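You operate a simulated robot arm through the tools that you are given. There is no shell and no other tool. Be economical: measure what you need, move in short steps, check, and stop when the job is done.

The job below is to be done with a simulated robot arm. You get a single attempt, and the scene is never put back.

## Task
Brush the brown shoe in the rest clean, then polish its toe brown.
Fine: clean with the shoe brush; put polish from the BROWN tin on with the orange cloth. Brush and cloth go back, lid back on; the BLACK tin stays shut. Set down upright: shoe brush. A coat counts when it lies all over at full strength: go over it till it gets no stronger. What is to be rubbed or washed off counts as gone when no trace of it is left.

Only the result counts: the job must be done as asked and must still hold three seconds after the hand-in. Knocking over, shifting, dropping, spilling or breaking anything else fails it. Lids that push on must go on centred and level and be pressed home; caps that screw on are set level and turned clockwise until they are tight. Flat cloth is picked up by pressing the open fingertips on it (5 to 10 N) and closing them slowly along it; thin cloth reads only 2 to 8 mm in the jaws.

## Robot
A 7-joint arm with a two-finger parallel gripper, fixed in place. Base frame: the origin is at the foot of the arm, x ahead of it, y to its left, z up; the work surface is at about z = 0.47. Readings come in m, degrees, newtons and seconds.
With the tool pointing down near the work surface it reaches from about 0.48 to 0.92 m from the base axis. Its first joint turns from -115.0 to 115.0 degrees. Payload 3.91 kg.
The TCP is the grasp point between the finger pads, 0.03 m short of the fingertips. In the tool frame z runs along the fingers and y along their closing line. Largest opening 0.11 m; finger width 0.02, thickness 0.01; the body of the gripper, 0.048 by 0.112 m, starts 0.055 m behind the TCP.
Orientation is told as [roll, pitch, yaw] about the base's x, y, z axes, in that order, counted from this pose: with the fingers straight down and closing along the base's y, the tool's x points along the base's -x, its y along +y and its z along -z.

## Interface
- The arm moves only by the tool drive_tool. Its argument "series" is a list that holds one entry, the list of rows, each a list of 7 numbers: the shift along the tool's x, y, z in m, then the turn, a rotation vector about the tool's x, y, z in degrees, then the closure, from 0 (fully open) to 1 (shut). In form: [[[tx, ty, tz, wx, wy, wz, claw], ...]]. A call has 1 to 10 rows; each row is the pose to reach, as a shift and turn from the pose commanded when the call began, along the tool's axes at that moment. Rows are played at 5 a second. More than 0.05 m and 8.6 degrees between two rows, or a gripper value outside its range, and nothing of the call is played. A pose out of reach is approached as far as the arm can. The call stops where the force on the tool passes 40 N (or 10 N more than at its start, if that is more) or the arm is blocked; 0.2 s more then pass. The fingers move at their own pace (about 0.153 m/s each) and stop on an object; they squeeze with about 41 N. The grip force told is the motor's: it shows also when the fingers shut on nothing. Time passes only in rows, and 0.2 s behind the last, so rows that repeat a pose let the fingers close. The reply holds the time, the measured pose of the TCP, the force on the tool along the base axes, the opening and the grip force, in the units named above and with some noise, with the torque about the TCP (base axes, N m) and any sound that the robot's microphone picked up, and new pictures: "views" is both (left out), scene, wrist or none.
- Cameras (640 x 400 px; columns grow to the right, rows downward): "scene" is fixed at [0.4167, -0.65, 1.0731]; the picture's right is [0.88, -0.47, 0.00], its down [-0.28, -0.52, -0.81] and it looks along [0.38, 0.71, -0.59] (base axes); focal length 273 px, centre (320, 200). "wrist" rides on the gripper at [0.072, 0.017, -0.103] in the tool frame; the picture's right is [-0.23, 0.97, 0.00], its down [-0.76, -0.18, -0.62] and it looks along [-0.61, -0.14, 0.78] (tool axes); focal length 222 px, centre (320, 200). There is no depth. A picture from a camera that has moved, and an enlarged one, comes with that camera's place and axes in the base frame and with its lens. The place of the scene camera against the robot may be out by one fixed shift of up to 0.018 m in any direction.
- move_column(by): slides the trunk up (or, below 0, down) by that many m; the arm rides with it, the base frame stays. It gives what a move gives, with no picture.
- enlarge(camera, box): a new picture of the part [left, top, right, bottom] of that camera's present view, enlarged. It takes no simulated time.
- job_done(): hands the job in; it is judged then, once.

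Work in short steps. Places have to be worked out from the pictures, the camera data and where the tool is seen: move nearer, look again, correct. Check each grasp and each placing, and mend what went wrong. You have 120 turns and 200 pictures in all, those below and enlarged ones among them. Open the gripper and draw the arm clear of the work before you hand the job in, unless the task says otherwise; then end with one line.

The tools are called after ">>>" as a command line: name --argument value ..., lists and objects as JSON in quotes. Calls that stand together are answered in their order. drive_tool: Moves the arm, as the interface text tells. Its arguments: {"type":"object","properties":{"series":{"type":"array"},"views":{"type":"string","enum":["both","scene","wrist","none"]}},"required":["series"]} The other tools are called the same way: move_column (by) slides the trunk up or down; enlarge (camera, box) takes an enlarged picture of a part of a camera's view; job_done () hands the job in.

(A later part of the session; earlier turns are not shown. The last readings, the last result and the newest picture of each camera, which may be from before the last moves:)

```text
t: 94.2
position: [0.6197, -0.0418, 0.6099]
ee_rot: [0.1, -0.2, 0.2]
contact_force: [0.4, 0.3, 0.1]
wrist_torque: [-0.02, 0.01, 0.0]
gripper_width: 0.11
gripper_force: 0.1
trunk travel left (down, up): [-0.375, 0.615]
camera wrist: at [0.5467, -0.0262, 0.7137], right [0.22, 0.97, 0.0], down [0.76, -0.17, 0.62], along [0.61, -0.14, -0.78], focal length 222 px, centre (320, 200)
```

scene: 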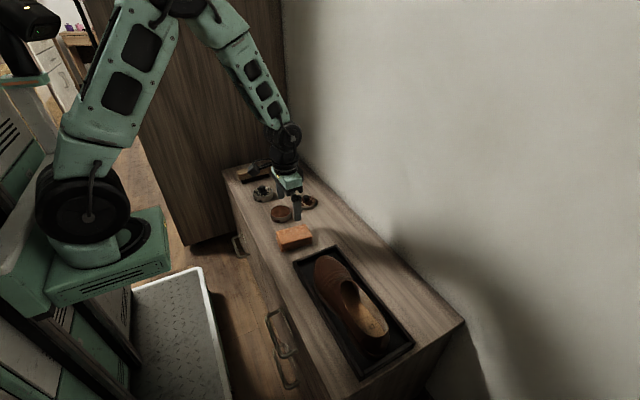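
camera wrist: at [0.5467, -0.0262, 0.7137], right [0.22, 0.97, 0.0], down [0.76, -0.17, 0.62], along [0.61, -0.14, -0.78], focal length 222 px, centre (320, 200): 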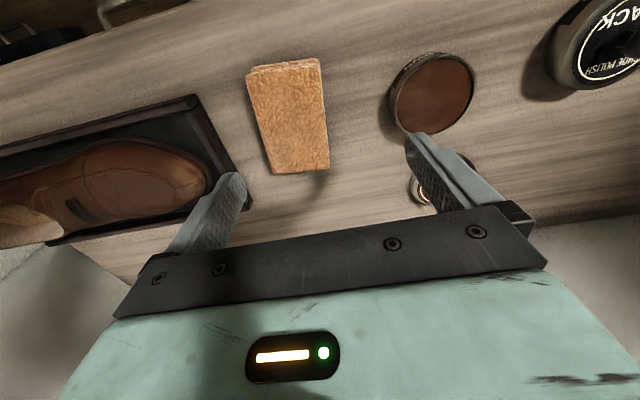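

The pad-like cloth centre ≈ (0.617, −0.068), ~100×62 mm, yawed about −7°. I align over it and look.

>>> drive_tool --series '[[[0.002, -0.015, 0.01, 0, 0, 4, 0], [0.003, -0.026, 0.02, 0, 0, 7.5, 0], [0.003, -0.026, 0.04, 0, 0, 7.5, 0], [0.003, -0.026, 0.04, 0, 0, 7.5, 0]]]' --views "wrist"

>>> enlarge --camera "scene" --box '[260, 190, 340, 260]'

```text
t: 95.2
position: [0.6157, -0.0705, 0.5716]
ee_rot: [0.0, 0.1, -7.4]
contact_force: [-0.2, -0.6, 0.3]
wrist_torque: [-0.01, 0.03, 0.01]
gripper_width: 0.1102
gripper_force: 0.0
trunk travel left (down, up): [-0.375, 0.615]
camera wrist: at [0.5463, -0.0445, 0.6744], right [0.35, 0.94, 0.0], down [0.73, -0.27, 0.62], along [0.58, -0.22, -0.78], focal length 222 px, centre (320, 200)
```

wrist: 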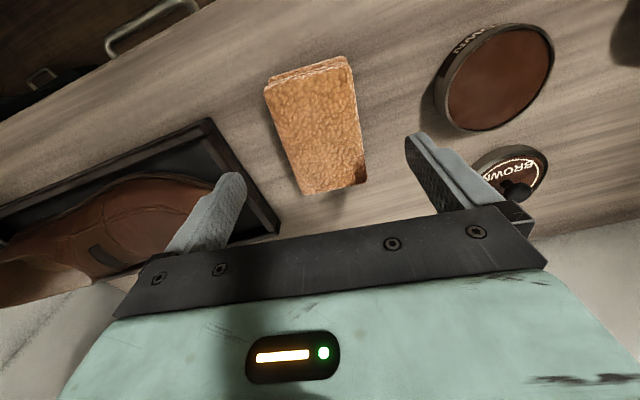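

```text
5.71 times, centred on (300, 225) of scene
camera zoom: at [0.4167, -0.65, 1.0731], right [0.88, -0.47, 0.0], down [-0.28, -0.52, -0.81], along [0.38, 0.71, -0.59], focal length 1558 px, centre (434, 57)
```

zoom: 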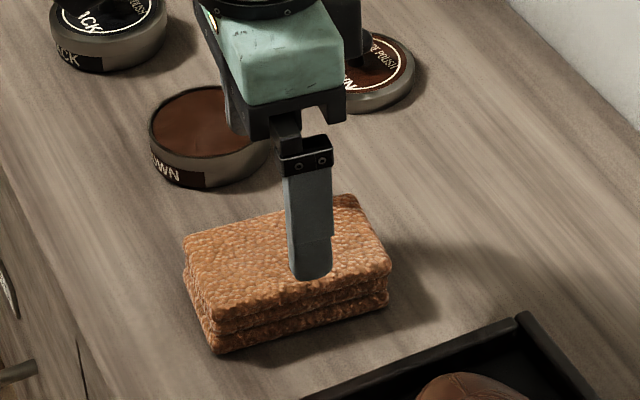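

Pad is well between the jaws. I lower to TCP z≈0.516 (tips ~16 mm above the table) and close slowly.

>>> drive_tool --series '[[[-0.003, 0, 0.03, 0, 0, 1, 0], [-0.003, 0, 0.055, 0, 0, 1, 0], [-0.003, 0, 0.055, 0, 0, 1, 0.2], [-0.003, 0, 0.055, 0, 0, 1, 0.4], [-0.003, 0, 0.055, 0, 0, 1, 0.6], [-0.003, 0, 0.055, 0, 0, 1, 0.8], [-0.003, 0, 0.055, 0, 0, 1, 1], [-0.003, 0, 0.055, 0, 0, 1, 1]]]' --views "wrist"

>>> enlarge --camera "scene" --box '[260, 190, 340, 260]'

```text
t: 97.0
position: [0.6176, -0.0713, 0.5152]
ee_rot: [0.0, 0.0, -8.5]
contact_force: [0.8, -0.5, 0.8]
wrist_torque: [0.0, -0.01, 0.01]
gripper_width: 0.0643
gripper_force: 41.4
trunk travel left (down, up): [-0.375, 0.615]
camera wrist: at [0.5479, -0.0444, 0.6184], right [0.37, 0.93, 0.0], down [0.73, -0.29, 0.62], along [0.58, -0.23, -0.78], focal length 222 px, centre (320, 200)
```

wrist: 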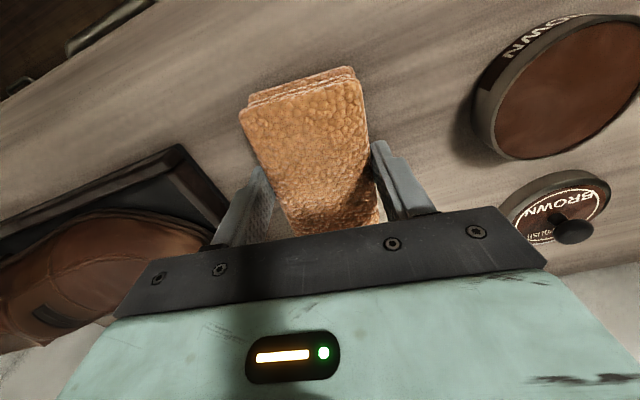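

```text
5.71 times, centred on (300, 225) of scene
camera zoom: at [0.4167, -0.65, 1.0731], right [0.88, -0.47, 0.0], down [-0.28, -0.52, -0.81], along [0.38, 0.71, -0.59], focal length 1558 px, centre (434, 57)
```

zoom: 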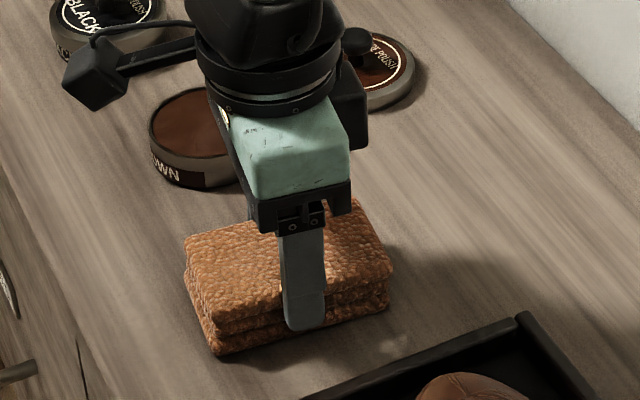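

Gripped at 64 mm. Test-lift slowly.

>>> drive_tool --series '[[[0, 0, -0.01, 0, 0, 0, 1], [0, 0, -0.025, 0, 0, 0, 1], [0, 0, -0.045, 0, 0, 0, 1], [0, 0, -0.065, 0, 0, 0, 1]]]' --views "none"

>>> enlarge --camera "scene" --box '[250, 170, 330, 250]'

```text
t: 98.0
position: [0.6197, -0.0723, 0.5796]
ee_rot: [0.0, -0.1, -8.5]
contact_force: [0.6, -0.5, 0.2]
wrist_torque: [0.02, 0.02, 0.03]
gripper_width: 0.0639
gripper_force: 41.3
trunk travel left (down, up): [-0.375, 0.615]
```

```text
5.00 times, centred on (290, 210) of scene
camera zoom: at [0.4167, -0.65, 1.0731], right [0.88, -0.47, 0.0], down [-0.28, -0.52, -0.81], along [0.38, 0.71, -0.59], focal length 1363 px, centre (470, 150)
```

zoom: 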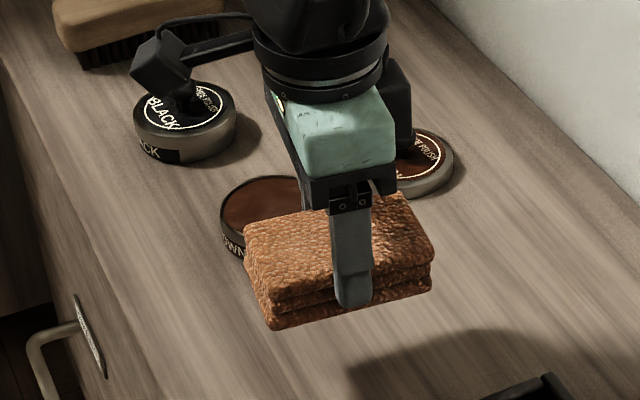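

Cloth held. I carry it over the open brown tin and lower gently onto the polish.

>>> drive_tool --series '[[[0.003, 0.035, -0.01, 0, 0, 0, 1], [0.006, 0.07, -0.01, 0, 0, 0, 1], [0.009, 0.105, -0.01, 0, 0, 0, 1], [0.012, 0.137, -0.01, 0, 0, 0, 1], [0.012, 0.137, 0.01, 0, 0, 0, 1], [0.012, 0.137, 0.03, 0, 0, 0, 1], [0.012, 0.137, 0.038, 0, 0, 0, 1], [0.012, 0.137, 0.042, 0, 0, 0, 1]]]' --views "none"

>>> enlarge --camera "scene" --box '[240, 160, 320, 240]'

```text
t: 99.8
position: [0.628, 0.0652, 0.5403]
ee_rot: [0.0, 0.0, -8.3]
contact_force: [0.3, 0.0, -0.1]
wrist_torque: [-0.01, -0.03, 0.03]
gripper_width: 0.0639
gripper_force: 41.2
trunk travel left (down, up): [-0.375, 0.615]
```

```text
5.00 times, centred on (280, 200) of scene
camera zoom: at [0.4167, -0.65, 1.0731], right [0.88, -0.47, 0.0], down [-0.28, -0.52, -0.81], along [0.38, 0.71, -0.59], focal length 1363 px, centre (520, 200)
```

zoom: 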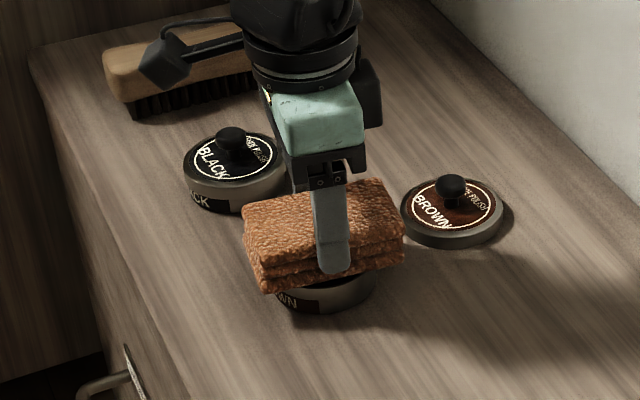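

>>> drive_tool --series '[[[0, 0, 0.002, 0, 0, 0, 1], [0, 0, 0.004, 0, 0, 0, 1], [0, 0, 0.006, 0, 0, 0, 1], [0, 0, 0.007, 0, 0, 0, 1]]]' --views "none"

```text
t: 100.7
position: [0.6287, 0.0662, 0.5365]
ee_rot: [0.1, -0.2, -8.3]
contact_force: [-7.3, -2.6, 27.0]
wrist_torque: [-0.26, 0.51, 0.01]
gripper_width: 0.0635
gripper_force: 41.1
trunk travel left (down, up): [-0.375, 0.615]
stopped in row 4: the force on the tool passed its limit at 45 N (the readings are from after the stop); the commanded pose is now the measured one
```

Firm contact with the polish. I ease off ~1 mm and make a tiny light rub, then lift to look.

>>> drive_tool --series '[[[0, 0, -0.0012, 0, 0, 0, 1], [0.003, 0, -0.0012, 0, 0, 0, 1], [-0.003, 0, -0.0012, 0, 0, 0, 1], [0, 0, -0.0012, 0, 0, 0, 1], [0, 0, -0.01, 0, 0, 0, 1], [0, 0, -0.03, 0, 0, 0, 1], [0, 0, -0.06, 0, 0, 0, 1], [0, 0, -0.06, 0, 0, 0, 1]]]' --views "wrist"

>>> enlarge --camera "scene" --box '[240, 150, 320, 230]'

```text
t: 102.5
position: [0.6291, 0.0669, 0.5951]
ee_rot: [0.1, -0.1, -8.4]
contact_force: [-0.2, 0.4, -0.3]
wrist_torque: [0.01, 0.01, 0.02]
gripper_width: 0.0637
gripper_force: 41.1
trunk travel left (down, up): [-0.375, 0.615]
camera wrist: at [0.5597, 0.0939, 0.6986], right [0.37, 0.93, 0.0], down [0.73, -0.29, 0.62], along [0.58, -0.23, -0.78], focal length 222 px, centre (320, 200)
```

wrist: 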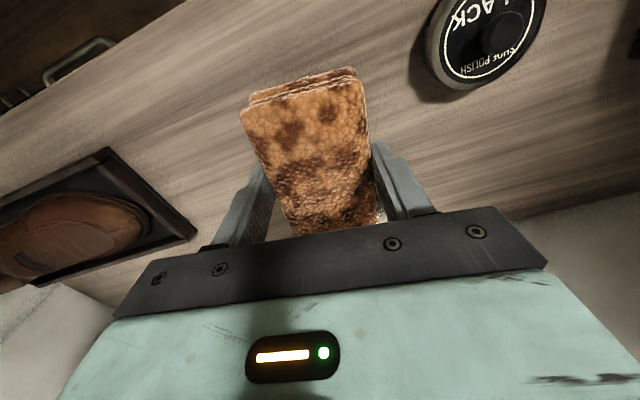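

```text
5.00 times, centred on (280, 190) of scene
camera zoom: at [0.4167, -0.65, 1.0731], right [0.88, -0.47, 0.0], down [-0.28, -0.52, -0.81], along [0.38, 0.71, -0.59], focal length 1363 px, centre (520, 250)
```

zoom: 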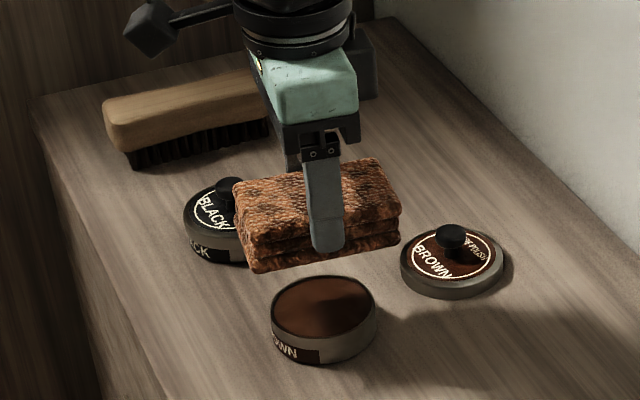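

The cloth has taken up brown polish. I carry it over the toe, squaring the yaw, then tilt to the toe slope.

>>> drive_tool --series '[[[-0.01, -0.03, -0.025, 0, 0, -2, 1], [-0.019, -0.07, -0.025, 0, 0, -4, 1], [-0.028, -0.11, -0.025, 0, 0, -6, 1], [-0.037, -0.15, -0.025, 0, 0, -8.4, 1], [-0.046, -0.19, -0.025, 0, 0, -8.4, 1], [-0.05, -0.212, -0.025, 0, 0, -8.4, 1], [-0.05, -0.212, -0.025, 0, 0, -8.4, 1]]]' --views "none"

>>> drive_tool --series '[[[0, -0.015, 0, 8, 0, 0, 1], [0, -0.03, 0.01, 16, 0, 0, 1], [0, -0.04, 0.025, 24, 0, 0, 1], [0, -0.042, 0.05, 24, 0, 0, 1], [0, -0.042, 0.05, 24, 0, 0, 1]]]' --views "none"

>>> enlarge --camera "scene" --box '[290, 200, 380, 290]'

```text
t: 104.0
position: [0.6467, -0.1517, 0.6181]
ee_rot: [0.2, -0.1, 0.2]
contact_force: [0.3, -0.7, 0.3]
wrist_torque: [-0.02, 0.0, 0.03]
gripper_width: 0.0633
gripper_force: 41.5
trunk travel left (down, up): [-0.375, 0.615]
```

```text
t: 105.2
position: [0.6495, -0.1925, 0.5695]
ee_rot: [-23.9, -0.1, 0.1]
contact_force: [0.0, -0.5, -0.5]
wrist_torque: [0.02, -0.03, 0.01]
gripper_width: 0.0637
gripper_force: 41.1
trunk travel left (down, up): [-0.375, 0.615]
```

```text
4.44 times, centred on (335, 245) of scene
camera zoom: at [0.4167, -0.65, 1.0731], right [0.88, -0.47, 0.0], down [-0.28, -0.52, -0.81], along [0.38, 0.71, -0.59], focal length 1212 px, centre (253, 0)
```

zoom: 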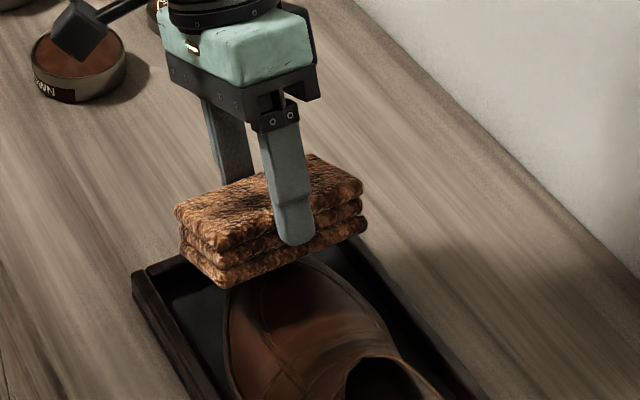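

Pad centre over the toe. Descend slowly to contact.

>>> drive_tool --series '[[[0, 0, 0.004, 0, 0, 0, 1], [0, 0, 0.008, 0, 0, 0, 1], [0, 0, 0.01, 0, 0, 0, 1], [0, 0, 0.012, 0, 0, 0, 1], [0, 0, 0.014, 0, 0, 0, 1]]]' --views "none"

```text
t: 106.5
position: [0.6476, -0.1973, 0.5591]
ee_rot: [-23.9, -0.2, 0.2]
contact_force: [-4.3, 11.6, 28.9]
wrist_torque: [0.69, 0.31, 0.0]
gripper_width: 0.0638
gripper_force: 40.5
trunk travel left (down, up): [-0.375, 0.615]
```

Contact at the toe front. I ease off, reduce tilt to 20°, and rub heelward in one-way strokes.

>>> drive_tool --series '[[[0, 0, -0.006, 0, 0, 0, 1], [0, 0.005, -0.006, -4, 0, 0, 1], [0, 0.005, -0.001, -4, 0, 0, 1], [0, -0.01, -0.001, -4, 0, 0, 1], [0, -0.02, -0.001, -4, 0, 0, 1], [0, -0.02, -0.008, -4, 0, 0, 1], [0, 0.005, -0.008, -4, 0, 0, 1], [0, 0.005, -0.001, -4, 0, 0, 1], [0, -0.01, -0.001, -4, 0, 0, 1], [0, -0.02, -0.001, -4, 0, 0, 1]]]' --views "none"

>>> enlarge --camera "scene" --box '[290, 210, 380, 300]'

```text
t: 108.7
position: [0.6481, -0.2178, 0.5652]
ee_rot: [-20.0, -0.2, 0.1]
contact_force: [-0.5, 0.5, -0.1]
wrist_torque: [0.03, 0.04, -0.03]
gripper_width: 0.0635
gripper_force: 41.3
trunk travel left (down, up): [-0.375, 0.615]
```

```text
4.44 times, centred on (335, 255) of scene
camera zoom: at [0.4167, -0.65, 1.0731], right [0.88, -0.47, 0.0], down [-0.28, -0.52, -0.81], along [0.38, 0.71, -0.59], focal length 1212 px, centre (253, -44)
```

zoom: 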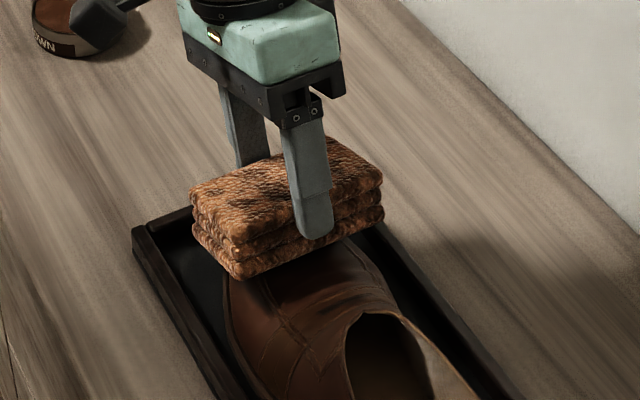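

Contact was lost as the path rose too steeply. I lower to touch here.

>>> drive_tool --series '[[[0, 0, 0.002, 0, 0, 0, 1], [0, 0, 0.004, 0, 0, 0, 1], [0, 0, 0.005, 0, 0, 0, 1], [0, 0, 0.006, 0, 0, 0, 1]]]' --views "none"

```text
t: 109.7
position: [0.6487, -0.2191, 0.562]
ee_rot: [-19.9, -0.4, 0.1]
contact_force: [-6.2, 5.1, 32.3]
wrist_torque: [0.8, 0.38, 0.07]
gripper_width: 0.0636
gripper_force: 40.7
trunk travel left (down, up): [-0.375, 0.615]
```

Toe top is flatter (≈10°). I lift, set tilt 12°, and touch again.

>>> drive_tool --series '[[[0, 0, -0.008, 0, 0, 0, 1], [0, 0.01, -0.008, -8, 0, 0, 1], [0, 0.01, -0.008, -8, 0, 0, 1]]]' --views "none"

>>> drive_tool --series '[[[0, 0, 0.002, 0, 0, 0, 1], [0, 0, 0.004, 0, 0, 0, 1], [0, 0, 0.005, 0, 0, 0, 1], [0, 0, 0.006, 0, 0, 0, 1]]]' --views "none"

```text
t: 110.5
position: [0.65, -0.207, 0.5675]
ee_rot: [-11.9, -0.2, 0.0]
contact_force: [-0.3, -0.5, -0.4]
wrist_torque: [0.0, 0.03, -0.03]
gripper_width: 0.0636
gripper_force: 40.9
trunk travel left (down, up): [-0.375, 0.615]
```

```text
t: 111.5
position: [0.6476, -0.2071, 0.5591]
ee_rot: [-11.9, -0.2, 0.1]
contact_force: [0.1, -0.9, 0.0]
wrist_torque: [0.0, -0.03, 0.01]
gripper_width: 0.0632
gripper_force: 41.4
trunk travel left (down, up): [-0.375, 0.615]
```

>>> drive_tool --series '[[[0, 0, 0.001, 0, 0, 0, 1], [0, 0, 0.002, 0, 0, 0, 1], [0, 0, 0.003, 0, 0, 0, 1]]]' --views "none"

```text
t: 112.2
position: [0.6488, -0.2088, 0.5571]
ee_rot: [-12.0, -0.3, 0.2]
contact_force: [-3.8, 5.9, 22.0]
wrist_torque: [0.64, 0.23, 0.06]
gripper_width: 0.0637
gripper_force: 40.9
trunk travel left (down, up): [-0.375, 0.615]
```

Good 22 N contact. Rub heelward in strokes along this 12° plane.

>>> drive_tool --series '[[[0, -0.008, 0, 0, 0, 0, 1], [0, -0.016, 0, 0, 0, 0, 1], [0, -0.024, 0, 0, 0, 0, 1], [0, -0.024, -0.006, 0, 0, 0, 1], [0, 0.004, -0.006, 0, 0, 0, 1], [0, 0.004, 0, 0, 0, 0, 1], [0, -0.008, 0, 0, 0, 0, 1], [0, -0.016, 0, 0, 0, 0, 1], [0, -0.024, 0, 0, 0, 0, 1]]]' --views "none"

>>> enlarge --camera "scene" --box '[290, 210, 380, 300]'

```text
t: 113.0
position: [0.6484, -0.2207, 0.5617]
ee_rot: [-11.6, -0.4, 0.4]
contact_force: [-3.6, 10.0, 14.7]
wrist_torque: [-0.22, 0.13, -0.1]
gripper_width: 0.0639
gripper_force: 41.1
trunk travel left (down, up): [-0.375, 0.615]
stopped in row 3: the force on the tool passed its limit at 44 N (the readings are from after the stop); the commanded pose is now the measured one
```

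```text
4.44 times, centred on (335, 255) of scene
camera zoom: at [0.4167, -0.65, 1.0731], right [0.88, -0.47, 0.0], down [-0.28, -0.52, -0.81], along [0.38, 0.71, -0.59], focal length 1212 px, centre (253, -44)
```

zoom: 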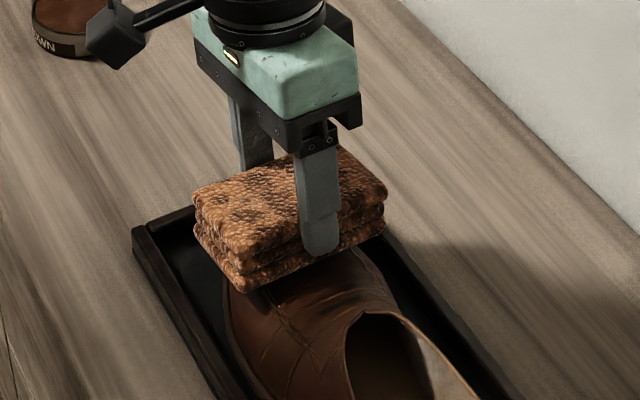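

The heelward pad edge caught the vamp. I lift, set tilt ~17°, and stroke along that plane.

>>> drive_tool --series '[[[0, 0, -0.008, 0, 0, 0, 1], [0, 0.018, -0.008, 5, 0, 0, 1], [0, 0.018, -0.008, 5, 0, 0, 1]]]' --views "none"

>>> drive_tool --series '[[[0, 0, 0.003, 0, 0, 0, 1], [0, 0, 0.006, 0, 0, 0, 1], [0, 0, 0.008, 0, 0, 0, 1]]]' --views "none"

```text
t: 113.8
position: [0.6477, -0.2029, 0.5638]
ee_rot: [-16.7, -0.3, 0.4]
contact_force: [0.0, -0.2, -0.6]
wrist_torque: [0.03, 0.01, 0.05]
gripper_width: 0.0634
gripper_force: 41.5
trunk travel left (down, up): [-0.375, 0.615]
```

```text
t: 114.5
position: [0.6491, -0.2041, 0.5586]
ee_rot: [-16.6, -0.4, 0.4]
contact_force: [-5.3, 10.6, 30.8]
wrist_torque: [0.84, 0.31, 0.05]
gripper_width: 0.0636
gripper_force: 41.4
trunk travel left (down, up): [-0.375, 0.615]
```

Contact. Now strokes heelward at ~1 mm lighter depth.

>>> drive_tool --series '[[[0, 0, -0.001, 0, 0, 0, 1], [0, -0.01, -0.001, 0, 0, 0, 1], [0, -0.02, -0.0005, 0, 0, 0, 1], [0, -0.028, 0, 0, 0, 0, 1], [0, -0.028, -0.008, 0, 0, 0, 1], [0, 0, -0.008, 0, 0, 0, 1], [0, 0, -0.001, 0, 0, 0, 1], [0, -0.01, -0.001, 0, 0, 0, 1], [0, -0.02, -0.0005, 0, 0, 0, 1], [0, -0.028, 0, 0, 0, 0, 1]]]' --views "none"

>>> enlarge --camera "scene" --box '[290, 210, 380, 300]'

```text
t: 116.8
position: [0.6493, -0.2328, 0.5637]
ee_rot: [-16.6, -0.2, 0.4]
contact_force: [0.0, 8.7, 5.7]
wrist_torque: [0.22, 0.08, -0.07]
gripper_width: 0.0635
gripper_force: 41.3
trunk travel left (down, up): [-0.375, 0.615]
```

```text
4.44 times, centred on (335, 255) of scene
camera zoom: at [0.4167, -0.65, 1.0731], right [0.88, -0.47, 0.0], down [-0.28, -0.52, -0.81], along [0.38, 0.71, -0.59], focal length 1212 px, centre (253, -44)
```

zoom: 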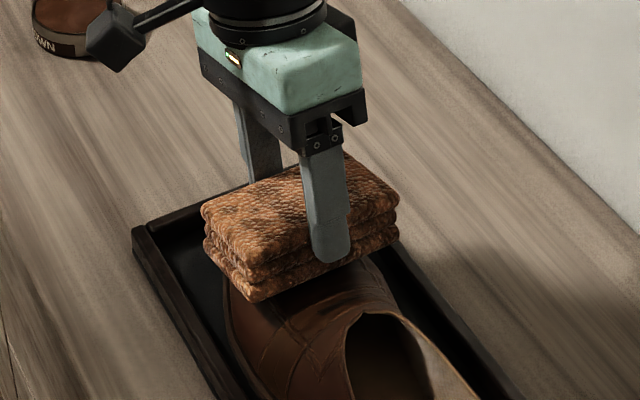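

Stroking works at ~10 N. I lift clear and inspect the toe and the cloth.

>>> drive_tool --series '[[[0, 0, -0.03, 0, 0, 0, 1], [0, 0.03, -0.06, 0, 0, 0, 1], [0, 0.07, -0.08, 0, 0, 0, 1], [0, 0.11, -0.09, 0, 0, 0, 1], [0, 0.15, -0.09, 0, 0, 0, 1], [0, 0.19, -0.09, 0, 0, 0, 1], [0, 0.19, -0.09, 0, 0, 0, 1]]]' --views "wrist"

>>> enlarge --camera "scene" --box '[300, 245, 360, 295]'

>>> enlarge --camera "wrist" --box '[0, 30, 360, 250]'

```text
t: 118.3
position: [0.6477, -0.0239, 0.5973]
ee_rot: [-16.8, -0.2, 0.3]
contact_force: [-0.1, -0.1, -1.0]
wrist_torque: [0.01, 0.0, 0.0]
gripper_width: 0.0634
gripper_force: 40.8
trunk travel left (down, up): [-0.375, 0.615]
camera wrist: at [0.5753, 0.022, 0.6922], right [0.22, 0.93, -0.28], down [0.76, 0.01, 0.65], along [0.61, -0.36, -0.71], focal length 222 px, centre (320, 200)
```

wrist: 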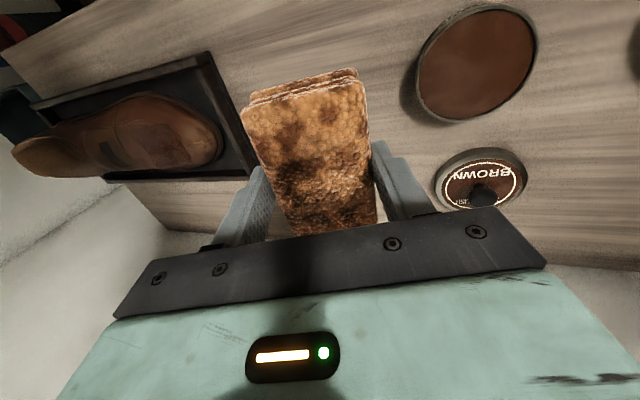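

```text
8.00 times, centred on (330, 270) of scene
camera zoom: at [0.4167, -0.65, 1.0731], right [0.88, -0.47, 0.0], down [-0.28, -0.52, -0.81], along [0.38, 0.71, -0.59], focal length 2181 px, centre (240, -360)
```

zoom: 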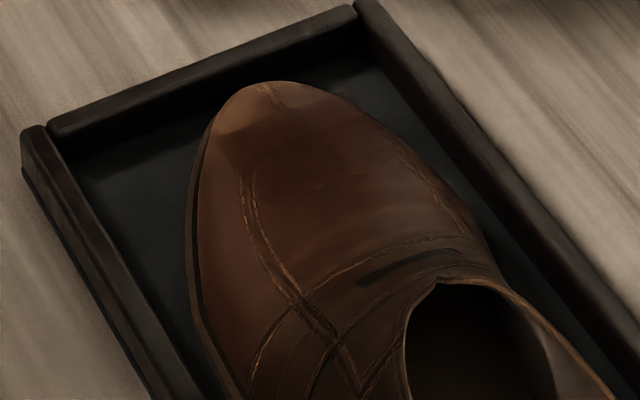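

```text
1.78 times, centred on (180, 140) of wrist
camera zoom: at [0.5753, 0.022, 0.6922], right [0.22, 0.93, -0.28], down [0.76, 0.01, 0.65], along [0.61, -0.36, -0.71], focal length 395 px, centre (569, 307)
```

zoom: 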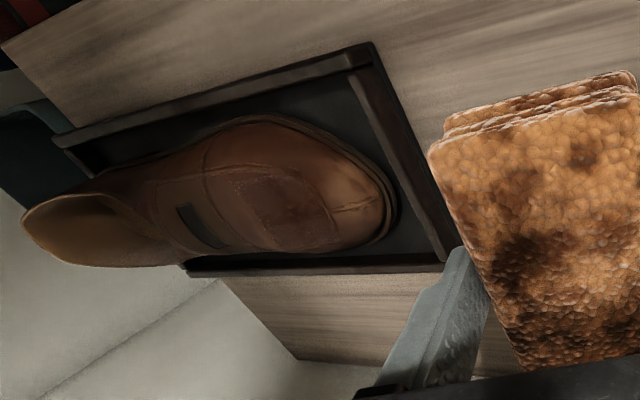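

Polish is going on; let me look more closely at its extent.

>>> enlarge --camera "wrist" --box '[100, 80, 240, 190]'

>>> enlarge --camera "scene" --box '[310, 250, 350, 280]'

```text
3.64 times, centred on (170, 135) of wrist
camera zoom: at [0.5753, 0.022, 0.6922], right [0.22, 0.93, -0.28], down [0.76, 0.01, 0.65], along [0.61, -0.36, -0.71], focal length 808 px, centre (866, 436)
```

zoom: 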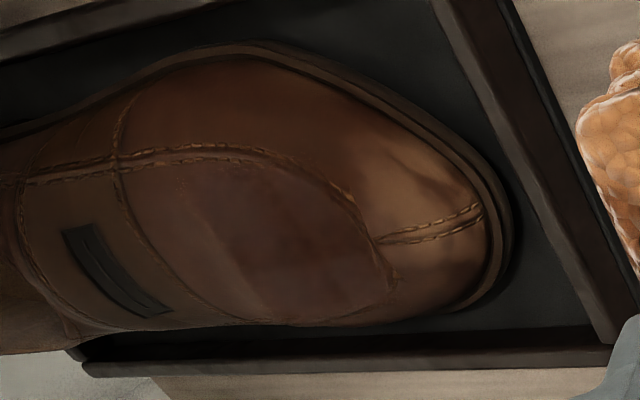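

```text
13.33 times, centred on (330, 265) of scene
camera zoom: at [0.4167, -0.65, 1.0731], right [0.88, -0.47, 0.0], down [-0.28, -0.52, -0.81], along [0.38, 0.71, -0.59], focal length 3635 px, centre (187, -667)
```

zoom: 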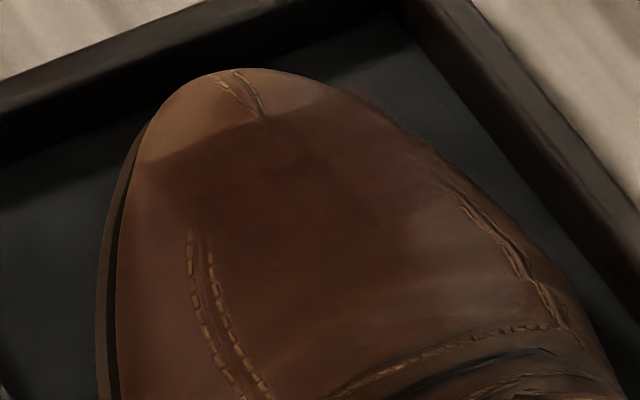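

Arm shadow confuses the view. I move farther away and raise to see the toe unshadowed.

>>> drive_tool --series '[[[0, 0.03, -0.03, -5, 0, 0, 1], [0, 0.06, -0.06, -10, 0, 0, 1], [0, 0.09, -0.09, -16.7, 0, 0, 1], [0, 0.12, -0.12, -16.7, 0, 0, 1], [0, 0.15, -0.15, -16.7, 0, 0, 1], [0, 0.15, -0.15, -16.7, 0, 0, 1]]]' --views "scene"

>>> enlarge --camera "scene" --box '[300, 245, 360, 295]'

```text
t: 119.8
position: [0.6445, 0.1619, 0.6971]
ee_rot: [0.0, -0.2, 0.3]
contact_force: [0.9, 0.0, 0.6]
wrist_torque: [-0.01, 0.0, 0.02]
gripper_width: 0.0636
gripper_force: 41.0
trunk travel left (down, up): [-0.375, 0.615]
```

scene: 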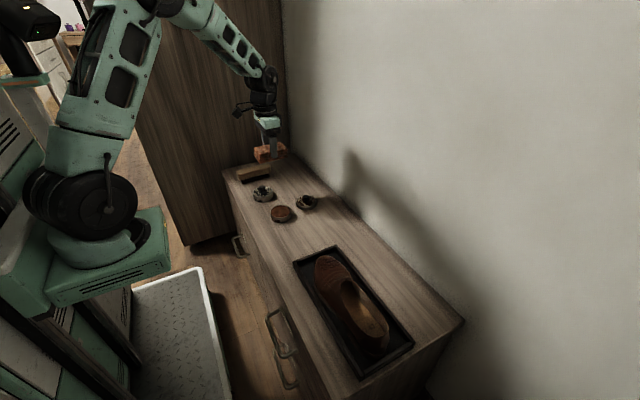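

```text
8.00 times, centred on (330, 270) of scene
camera zoom: at [0.4167, -0.65, 1.0731], right [0.88, -0.47, 0.0], down [-0.28, -0.52, -0.81], along [0.38, 0.71, -0.59], focal length 2181 px, centre (240, -360)
```

zoom: 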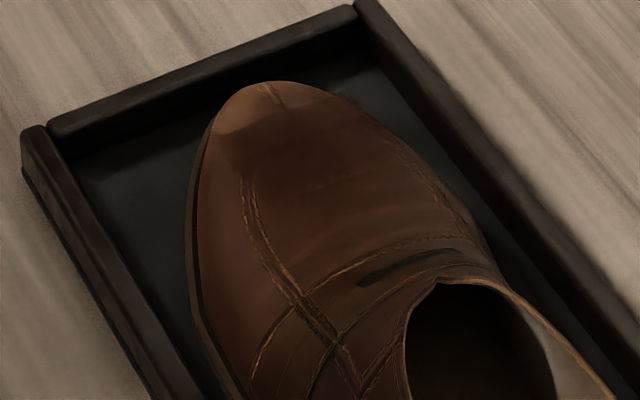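

There's a coat region on the toe box with an edge ~2 cm behind the tip. I'll reload the cloth and rub more, including nearer the tip.

>>> drive_tool --series '[[[0.006, -0.035, 0.02, 0, 0, 0, 1], [0.012, -0.07, 0.04, 0, 0, 0, 1], [0.0165, -0.096, 0.07, 0, 0, 0, 1], [0.0165, -0.096, 0.11, 0, 0, 0, 1], [0.0165, -0.096, 0.145, 0, 0, 0, 1], [0.0165, -0.096, 0.156, 0, 0, 0, 1], [0.0165, -0.096, 0.158, 0, 0, 0, 1], [0.0165, -0.096, 0.159, 0, 0, 0, 1]]]' --views "none"

```text
t: 121.5
position: [0.6316, 0.0648, 0.5372]
ee_rot: [0.1, -0.2, 0.2]
contact_force: [-0.5, -2.0, 4.6]
wrist_torque: [-0.19, -0.12, -0.09]
gripper_width: 0.0635
gripper_force: 40.5
trunk travel left (down, up): [-0.375, 0.615]
```

>>> drive_tool --series '[[[0, 0, 0.001, 0, 0, 0, 1], [0.002, 0, 0.0012, 0, 0, 0, 1], [-0.002, 0, 0.0012, 0, 0, 0, 1], [0, 0, 0.001, 0, 0, 0, 1], [0, 0, -0.01, 0, 0, 0, 1], [0, 0, -0.04, 0, 0, 0, 1], [0, -0.03, -0.07, 0, 0, 0, 1], [0, -0.03, -0.07, 0, 0, 0, 1]]]' --views "wrist"

>>> enlarge --camera "scene" --box '[240, 150, 340, 230]'

```text
t: 123.3
position: [0.6291, 0.0359, 0.6052]
ee_rot: [0.0, -0.2, 0.4]
contact_force: [0.1, 0.6, -1.2]
wrist_torque: [0.0, 0.02, 0.0]
gripper_width: 0.0639
gripper_force: 41.1
trunk travel left (down, up): [-0.375, 0.615]
camera wrist: at [0.5559, 0.053, 0.7091], right [0.22, 0.98, 0.0], down [0.76, -0.17, 0.63], along [0.61, -0.14, -0.78], focal length 222 px, centre (320, 200)
```

wrist: 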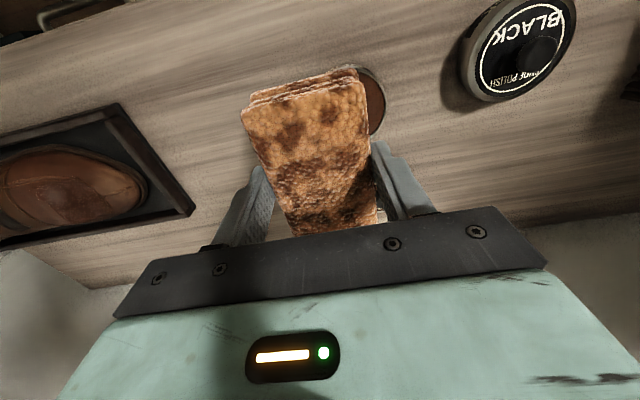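

```text
5.00 times, centred on (290, 190) of scene
camera zoom: at [0.4167, -0.65, 1.0731], right [0.88, -0.47, 0.0], down [-0.28, -0.52, -0.81], along [0.38, 0.71, -0.59], focal length 1363 px, centre (470, 250)
```

zoom: 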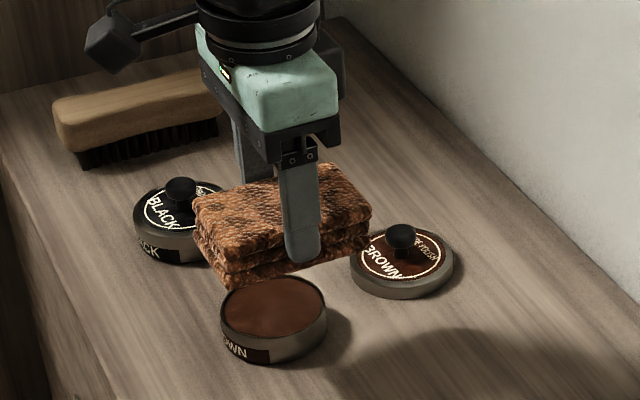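

Cloth reloaded; lid and tin haven't moved. Quick look at the coat from this angle.

>>> enlarge --camera "wrist" --box '[0, 120, 160, 240]'

```text
3.33 times, centred on (80, 180) of wrist
camera zoom: at [0.5559, 0.053, 0.7091], right [0.22, 0.98, 0.0], down [0.76, -0.17, 0.63], along [0.61, -0.14, -0.78], focal length 740 px, centre (1120, 267)
```

zoom: 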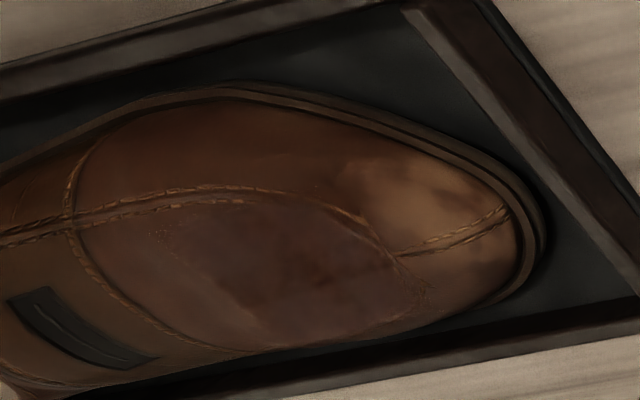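

Coat is patchy and the tip is still bare. I go to the tip with a 30° tilt.

>>> drive_tool --series '[[[-0.005, -0.04, 0, 0, 0, 0, 1], [-0.01, -0.08, 0, 7, 0, 0, 1], [-0.015, -0.12, 0, 14, 0, 0, 1], [-0.02, -0.16, 0, 21, 0, 0, 1], [-0.02, -0.195, 0.005, 28, 0, 0, 1], [-0.02, -0.2035, 0.03, 30, 0, 0, 1], [-0.02, -0.2035, 0.04, 30, 0, 0, 1], [-0.02, -0.2035, 0.042, 30, 0, 0, 1]]]' --views "none"

>>> drive_tool --series '[[[0, 0, 0.003, 0, 0, 0, 1], [0, 0, 0.006, 0, 0, 0, 1], [0, 0, 0.008, 0, 0, 0, 1], [0, 0, 0.009, 0, 0, 0, 1]]]' --views "none"

>>> enlarge --camera "scene" --box '[290, 200, 380, 290]'

```text
t: 125.2
position: [0.6531, -0.1668, 0.5655]
ee_rot: [-29.9, -0.3, 0.5]
contact_force: [1.1, 0.2, -0.3]
wrist_torque: [0.02, 0.0, 0.0]
gripper_width: 0.0637
gripper_force: 41.7
trunk travel left (down, up): [-0.375, 0.615]
```

```text
t: 126.2
position: [0.6526, -0.1718, 0.5582]
ee_rot: [-29.9, -0.2, 0.4]
contact_force: [-0.1, 0.2, -0.2]
wrist_torque: [-0.01, 0.01, 0.0]
gripper_width: 0.0636
gripper_force: 41.0
trunk travel left (down, up): [-0.375, 0.615]
```

```text
4.44 times, centred on (335, 245) of scene
camera zoom: at [0.4167, -0.65, 1.0731], right [0.88, -0.47, 0.0], down [-0.28, -0.52, -0.81], along [0.38, 0.71, -0.59], focal length 1212 px, centre (253, 0)
```

zoom: 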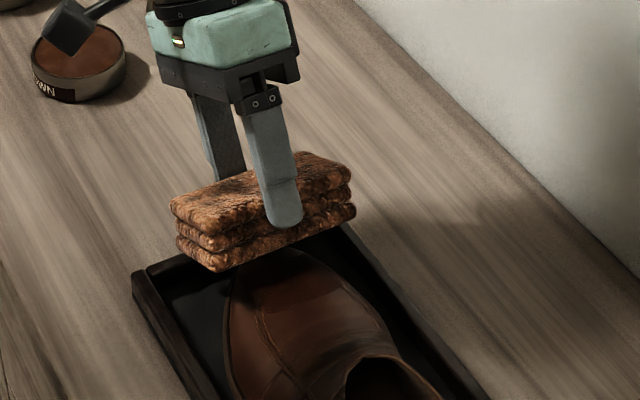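

Not yet touching; continue the approach in small steps.

>>> drive_tool --series '[[[0, 0, 0.002, 0, 0, 0, 1], [0, 0, 0.004, 0, 0, 0, 1], [0, 0, 0.006, 0, 0, 0, 1], [0, 0, 0.0075, 0, 0, 0, 1]]]' --views "none"

```text
t: 127.2
position: [0.6519, -0.1776, 0.5506]
ee_rot: [-29.9, -0.2, 0.3]
contact_force: [0.7, 0.4, -0.9]
wrist_torque: [-0.01, -0.02, 0.01]
gripper_width: 0.0636
gripper_force: 41.0
trunk travel left (down, up): [-0.375, 0.615]
```

>>> drive_tool --series '[[[0, 0, 0.0015, 0, 0, 0, 1], [0, 0, 0.003, 0, 0, 0, 1], [0, 0, 0.0045, 0, 0, 0, 1], [0, 0, 0.006, 0, 0, 0, 1]]]' --views "none"

>>> enlarge --camera "scene" --box '[290, 200, 380, 290]'

```text
t: 128.0
position: [0.6529, -0.1759, 0.55]
ee_rot: [-29.8, -0.4, 0.4]
contact_force: [-6.3, 9.4, 24.1]
wrist_torque: [0.01, 0.43, -0.18]
gripper_width: 0.0634
gripper_force: 40.5
trunk travel left (down, up): [-0.375, 0.615]
stopped in row 4: the force on the tool passed its limit at 43 N (the readings are from after the stop); the commanded pose is now the measured one
```

```text
4.44 times, centred on (335, 245) of scene
camera zoom: at [0.4167, -0.65, 1.0731], right [0.88, -0.47, 0.0], down [-0.28, -0.52, -0.81], along [0.38, 0.71, -0.59], focal length 1212 px, centre (253, 0)
```

zoom: 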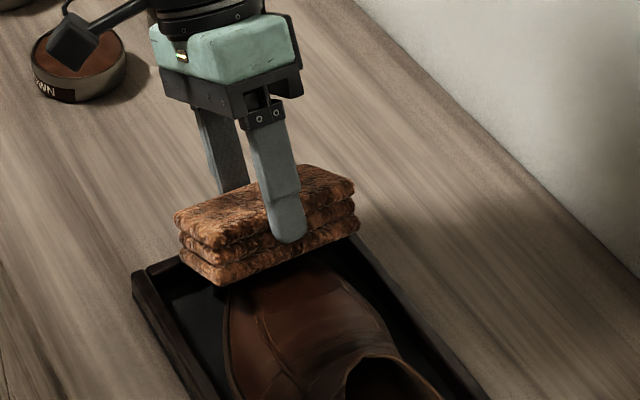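

Flat contact at the tip. I now follow the toe profile heelward, from 30° to 17° tilt, then lift and return.

>>> drive_tool --series '[[[0, 0, -0.0005, 0, 0, 0, 1], [0, -0.0119, 0.0005, -3, 0, 0, 1], [0, -0.0234, 0.0022, -6, 0, 0, 1], [0, -0.0296, 0.0061, -13.3, 0, 0, 1], [0, -0.043, 0.0113, -13.3, 0, 0, 1], [0, -0.0563, 0.0164, -13.3, 0, 0, 1], [0, -0.0563, 0.003, -13.3, 0, 0, 1], [0, -0.028, -0.01, -7, 0, 0, 1], [0, 0, -0.01, 0, 0, 0, 1], [0, 0, -0.001, 0, 0, 0, 1]]]' --views "none"

>>> enlarge --camera "scene" --box '[290, 210, 380, 300]'

```text
t: 129.2
position: [0.6533, -0.212, 0.5594]
ee_rot: [-16.3, -0.4, 0.7]
contact_force: [-3.3, 9.3, 17.0]
wrist_torque: [0.76, 0.28, 0.03]
gripper_width: 0.0636
gripper_force: 41.1
trunk travel left (down, up): [-0.375, 0.615]
stopped in row 5: the force on the tool passed its limit at 44 N (the readings are from after the stop); the commanded pose is now the measured one
```

```text
4.44 times, centred on (335, 255) of scene
camera zoom: at [0.4167, -0.65, 1.0731], right [0.88, -0.47, 0.0], down [-0.28, -0.52, -0.81], along [0.38, 0.71, -0.59], focal length 1212 px, centre (253, -44)
```

zoom: 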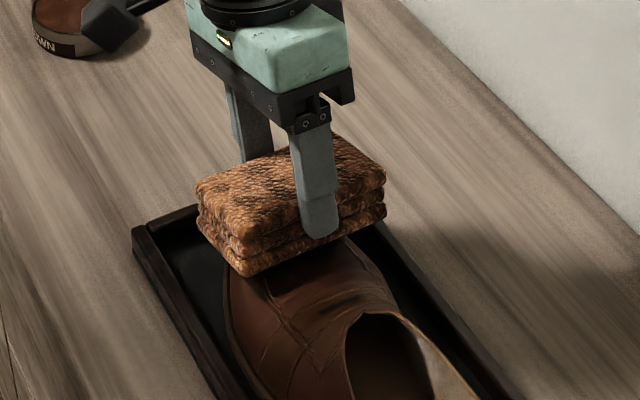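

Continue with lighter repeated strokes over the toe box at this tilt.

>>> drive_tool --series '[[[0, 0, -0.001, 0, 0, 0, 1], [0, -0.01, -0.001, 0, 0, 0, 1], [0, -0.02, -0.0005, 0, 0, 0, 1], [0, -0.02, -0.008, 0, 0, 0, 1], [0, 0.008, -0.008, 0, 0, 0, 1], [0, 0.008, -0.001, 0, 0, 0, 1], [0, -0.002, -0.001, 0, 0, 0, 1], [0, -0.012, -0.001, 0, 0, 0, 1], [0, -0.022, -0.0005, 0, 0, 0, 1], [0, -0.022, -0.008, 0, 0, 0, 1]]]' --views "none"

>>> drive_tool --series '[[[0, 0.03, 0, 0, 0, 0, 1], [0, 0.03, 0.007, 0, 0, 0, 1], [0, 0.02, 0.007, 0, 0, 0, 1], [0, 0.01, 0.007, 0, 0, 0, 1], [0, 0, 0.0075, 0, 0, 0, 1], [0, 0, 0, 0, 0, 0, 1], [0, 0.03, 0, 0, 0, 0, 1], [0, 0.03, 0.007, 0, 0, 0, 1], [0, 0.015, 0.007, 0, 0, 0, 1], [0, 0, 0.0075, 0, 0, 0, 1]]]' --views "none"

>>> drive_tool --series '[[[0, 0, -0.03, 0, 0, 0, 1], [0, 0.03, -0.06, 0, 0, 0, 1], [0, 0.07, -0.08, 0, 0, 0, 1], [0, 0.11, -0.09, 0, 0, 0, 1], [0, 0.15, -0.11, 0, 0, 0, 1], [0, 0.19, -0.13, 0, 0, 0, 1], [0, 0.23, -0.15, 0, 0, 0, 1], [0, 0.26, -0.16, 0, 0, 0, 1]]]' --views "wrist"

>>> enlarge --camera "scene" --box '[300, 245, 360, 295]'

```text
t: 131.4
position: [0.6528, -0.2311, 0.5722]
ee_rot: [-16.3, -0.3, 0.5]
contact_force: [-0.6, -0.3, -0.8]
wrist_torque: [0.02, 0.03, -0.01]
gripper_width: 0.0636
gripper_force: 41.0
trunk travel left (down, up): [-0.375, 0.615]
```

```text
t: 133.6
position: [0.6533, -0.2328, 0.5642]
ee_rot: [-16.2, -0.4, 0.9]
contact_force: [-1.4, 5.3, 2.4]
wrist_torque: [0.03, 0.03, -0.06]
gripper_width: 0.0634
gripper_force: 41.0
trunk travel left (down, up): [-0.375, 0.615]
```

```text
t: 135.4
position: [0.6489, 0.0626, 0.6448]
ee_rot: [-16.4, -0.3, 0.6]
contact_force: [-0.2, -0.3, -0.3]
wrist_torque: [0.0, 0.03, -0.01]
gripper_width: 0.0635
gripper_force: 41.1
trunk travel left (down, up): [-0.375, 0.615]
camera wrist: at [0.575, 0.1056, 0.7401], right [0.22, 0.94, -0.27], down [0.76, 0.01, 0.65], along [0.61, -0.35, -0.71], focal length 222 px, centre (320, 200)
```

wrist: 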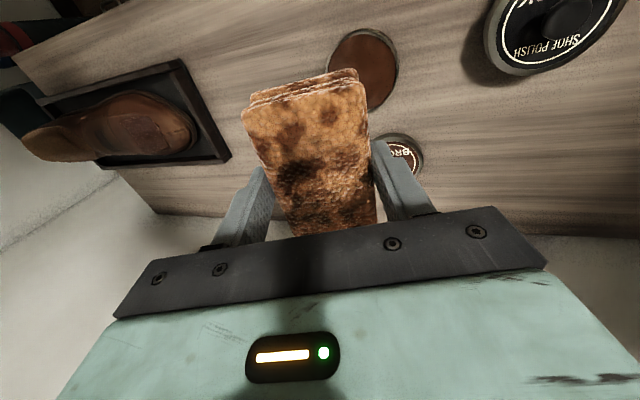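

```text
8.00 times, centred on (330, 270) of scene
camera zoom: at [0.4167, -0.65, 1.0731], right [0.88, -0.47, 0.0], down [-0.28, -0.52, -0.81], along [0.38, 0.71, -0.59], focal length 2181 px, centre (240, -360)
```

zoom: 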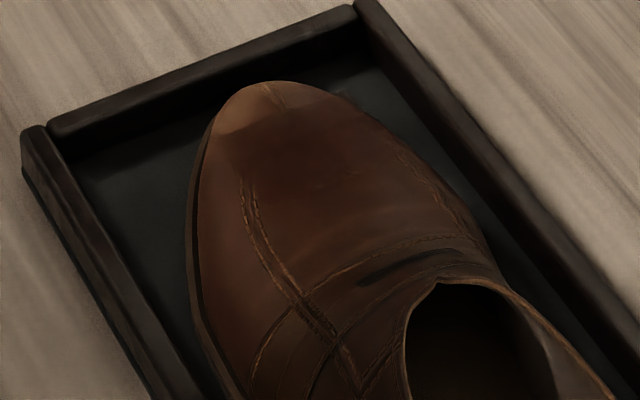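

I look at the toe through the wrist camera at high zoom.

>>> enlarge --camera "wrist" --box '[80, 75, 220, 175]'

```text
4.00 times, centred on (150, 125) of wrist
camera zoom: at [0.575, 0.1056, 0.7401], right [0.22, 0.94, -0.27], down [0.76, 0.01, 0.65], along [0.61, -0.35, -0.71], focal length 888 px, centre (1000, 500)
```

zoom: 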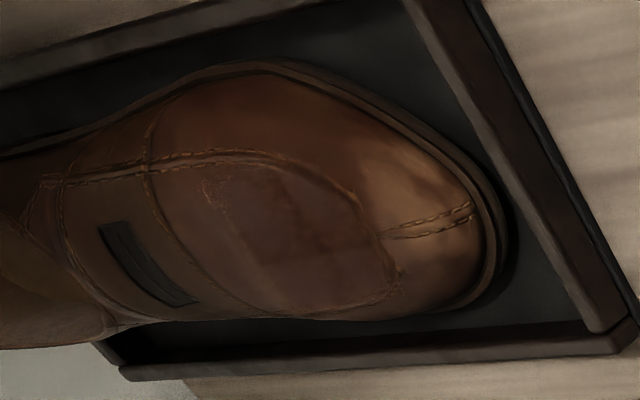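

A polish patch on the toe cap is showing and growing stronger. I reload the cloth and repeat the rubbing.

>>> drive_tool --series '[[[0.01, 0, 0, -8, 0, 0, 1], [0.02, 0.002, 0, -16.4, 0, 0, 1], [0.02, 0.002, 0, -16.4, 0, 0, 1]]]' --views "none"

>>> drive_tool --series '[[[0, 0, 0.04, 0, 0, 0, 1], [0, 0, 0.08, 0, 0, 0, 1], [0, 0, 0.1, 0, 0, 0, 1], [0, 0, 0.105, 0, 0, 0, 1], [0, 0, 0.107, 0, 0, 0, 1], [0, 0, 0.108, 0, 0, 0, 1], [0, 0, 0.109, 0, 0, 0, 1]]]' --views "none"

```text
t: 136.2
position: [0.6301, 0.0645, 0.6454]
ee_rot: [0.0, -0.4, 0.7]
contact_force: [0.4, -0.2, -0.6]
wrist_torque: [0.03, 0.03, -0.01]
gripper_width: 0.0639
gripper_force: 41.0
trunk travel left (down, up): [-0.375, 0.615]
```

```text
t: 137.8
position: [0.63, 0.0626, 0.5365]
ee_rot: [0.2, -0.4, 0.6]
contact_force: [-1.7, -2.5, 8.3]
wrist_torque: [-0.17, -0.17, -0.08]
gripper_width: 0.0637
gripper_force: 40.7
trunk travel left (down, up): [-0.375, 0.615]
```

Light rub on the polish, lift, and go back to the toe with 17° tilt.

>>> drive_tool --series '[[[0, 0, 0.001, 0, 0, 0, 1], [0.002, 0, 0.001, 0, 0, 0, 1], [-0.002, 0, 0.001, 0, 0, 0, 1], [0, 0, 0.001, 0, 0, 0, 1], [0, 0, -0.02, 0, 0, 0, 1], [0, 0, -0.06, 0, 0, 0, 1], [-0.005, -0.04, -0.07, 0, 0, 0, 1], [-0.01, -0.085, -0.07, 0, 0, 0, 1], [-0.015, -0.13, -0.07, 5, 0, 0, 1], [-0.02, -0.175, -0.07, 10, 0, 0, 1]]]' --views "none"

>>> drive_tool --series '[[[0, -0.04, 0.005, 4, 0, 0, 1], [0, -0.08, 0.005, 7, 0, 0, 1], [0, -0.085, 0.02, 7, 0, 0, 1], [0, -0.085, 0.02, 7, 0, 0, 1]]]' --views "none"

```text
t: 140.0
position: [0.654, -0.1129, 0.6065]
ee_rot: [-10.0, -0.3, 0.7]
contact_force: [-0.4, -0.6, -0.5]
wrist_torque: [0.01, -0.01, 0.03]
gripper_width: 0.0639
gripper_force: 40.8
trunk travel left (down, up): [-0.375, 0.615]
```

```text
t: 141.0
position: [0.6544, -0.2005, 0.5992]
ee_rot: [-16.9, -0.3, 0.6]
contact_force: [-0.2, 0.1, -0.1]
wrist_torque: [0.0, 0.0, 0.0]
gripper_width: 0.0636
gripper_force: 41.4
trunk travel left (down, up): [-0.375, 0.615]
```

Now down to contact and strokes.

>>> drive_tool --series '[[[0.004, 0.0083, 0.02, 0, 0, 0, 1], [0.004, 0.0083, 0.034, 0, 0, 0, 1], [0.004, 0.0083, 0.0393, 0, 0, 0, 1], [0.004, -0.002, 0.0393, 0, 0, 0, 1], [0.004, -0.012, 0.0395, 0, 0, 0, 1], [0.004, -0.022, 0.04, 0, 0, 0, 1], [0.004, -0.022, 0.032, 0, 0, 0, 1], [0.004, 0.0083, 0.032, 0, 0, 0, 1], [0.004, 0.0083, 0.0393, 0, 0, 0, 1]]]' --views "none"

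```text
t: 143.0
position: [0.6499, -0.2031, 0.5626]
ee_rot: [-16.9, -0.3, 0.8]
contact_force: [0.3, 1.4, -0.3]
wrist_torque: [-0.03, 0.01, 0.04]
gripper_width: 0.0635
gripper_force: 41.2
trunk travel left (down, up): [-0.375, 0.615]
```

About 3 mm short of contact; strokes again deeper.

>>> drive_tool --series '[[[0, 0, 0.0025, 0, 0, 0, 1], [0, -0.01, 0.0028, 0, 0, 0, 1], [0, -0.02, 0.003, 0, 0, 0, 1], [0, -0.03, 0.0035, 0, 0, 0, 1], [0, -0.03, -0.005, 0, 0, 0, 1], [0, 0, -0.005, 0, 0, 0, 1], [0, 0, 0.0028, 0, 0, 0, 1], [0, -0.01, 0.003, 0, 0, 0, 1], [0, -0.02, 0.0033, 0, 0, 0, 1], [0, -0.03, 0.0038, 0, 0, 0, 1]]]' --views "none"

>>> drive_tool --series '[[[0, 0, -0.008, 0, 0, 0, 1], [0, 0.03, -0.008, 0, 0, 0, 1], [0, 0.03, 0, 0, 0, 0, 1], [0, 0.02, 0, 0, 0, 0, 1], [0, 0.01, 0, 0, 0, 0, 1], [0, 0, 0, 0, 0, 0, 1], [0, 0, -0.008, 0, 0, 0, 1], [0, 0.03, -0.008, 0, 0, 0, 1], [0, 0.03, 0, 0, 0, 0, 1], [0, 0.02, 0, 0, 0, 0, 1]]]' --views "none"

```text
t: 145.2
position: [0.6494, -0.234, 0.5649]
ee_rot: [-17.0, -0.3, 0.5]
contact_force: [-0.2, 0.0, -0.6]
wrist_torque: [0.02, -0.01, -0.01]
gripper_width: 0.0637
gripper_force: 40.6
trunk travel left (down, up): [-0.375, 0.615]
```

```text
t: 147.4
position: [0.649, -0.2121, 0.5604]
ee_rot: [-16.9, -0.5, 0.8]
contact_force: [-0.9, 14.2, 13.0]
wrist_torque: [0.97, 0.05, -0.01]
gripper_width: 0.0635
gripper_force: 40.4
trunk travel left (down, up): [-0.375, 0.615]
```

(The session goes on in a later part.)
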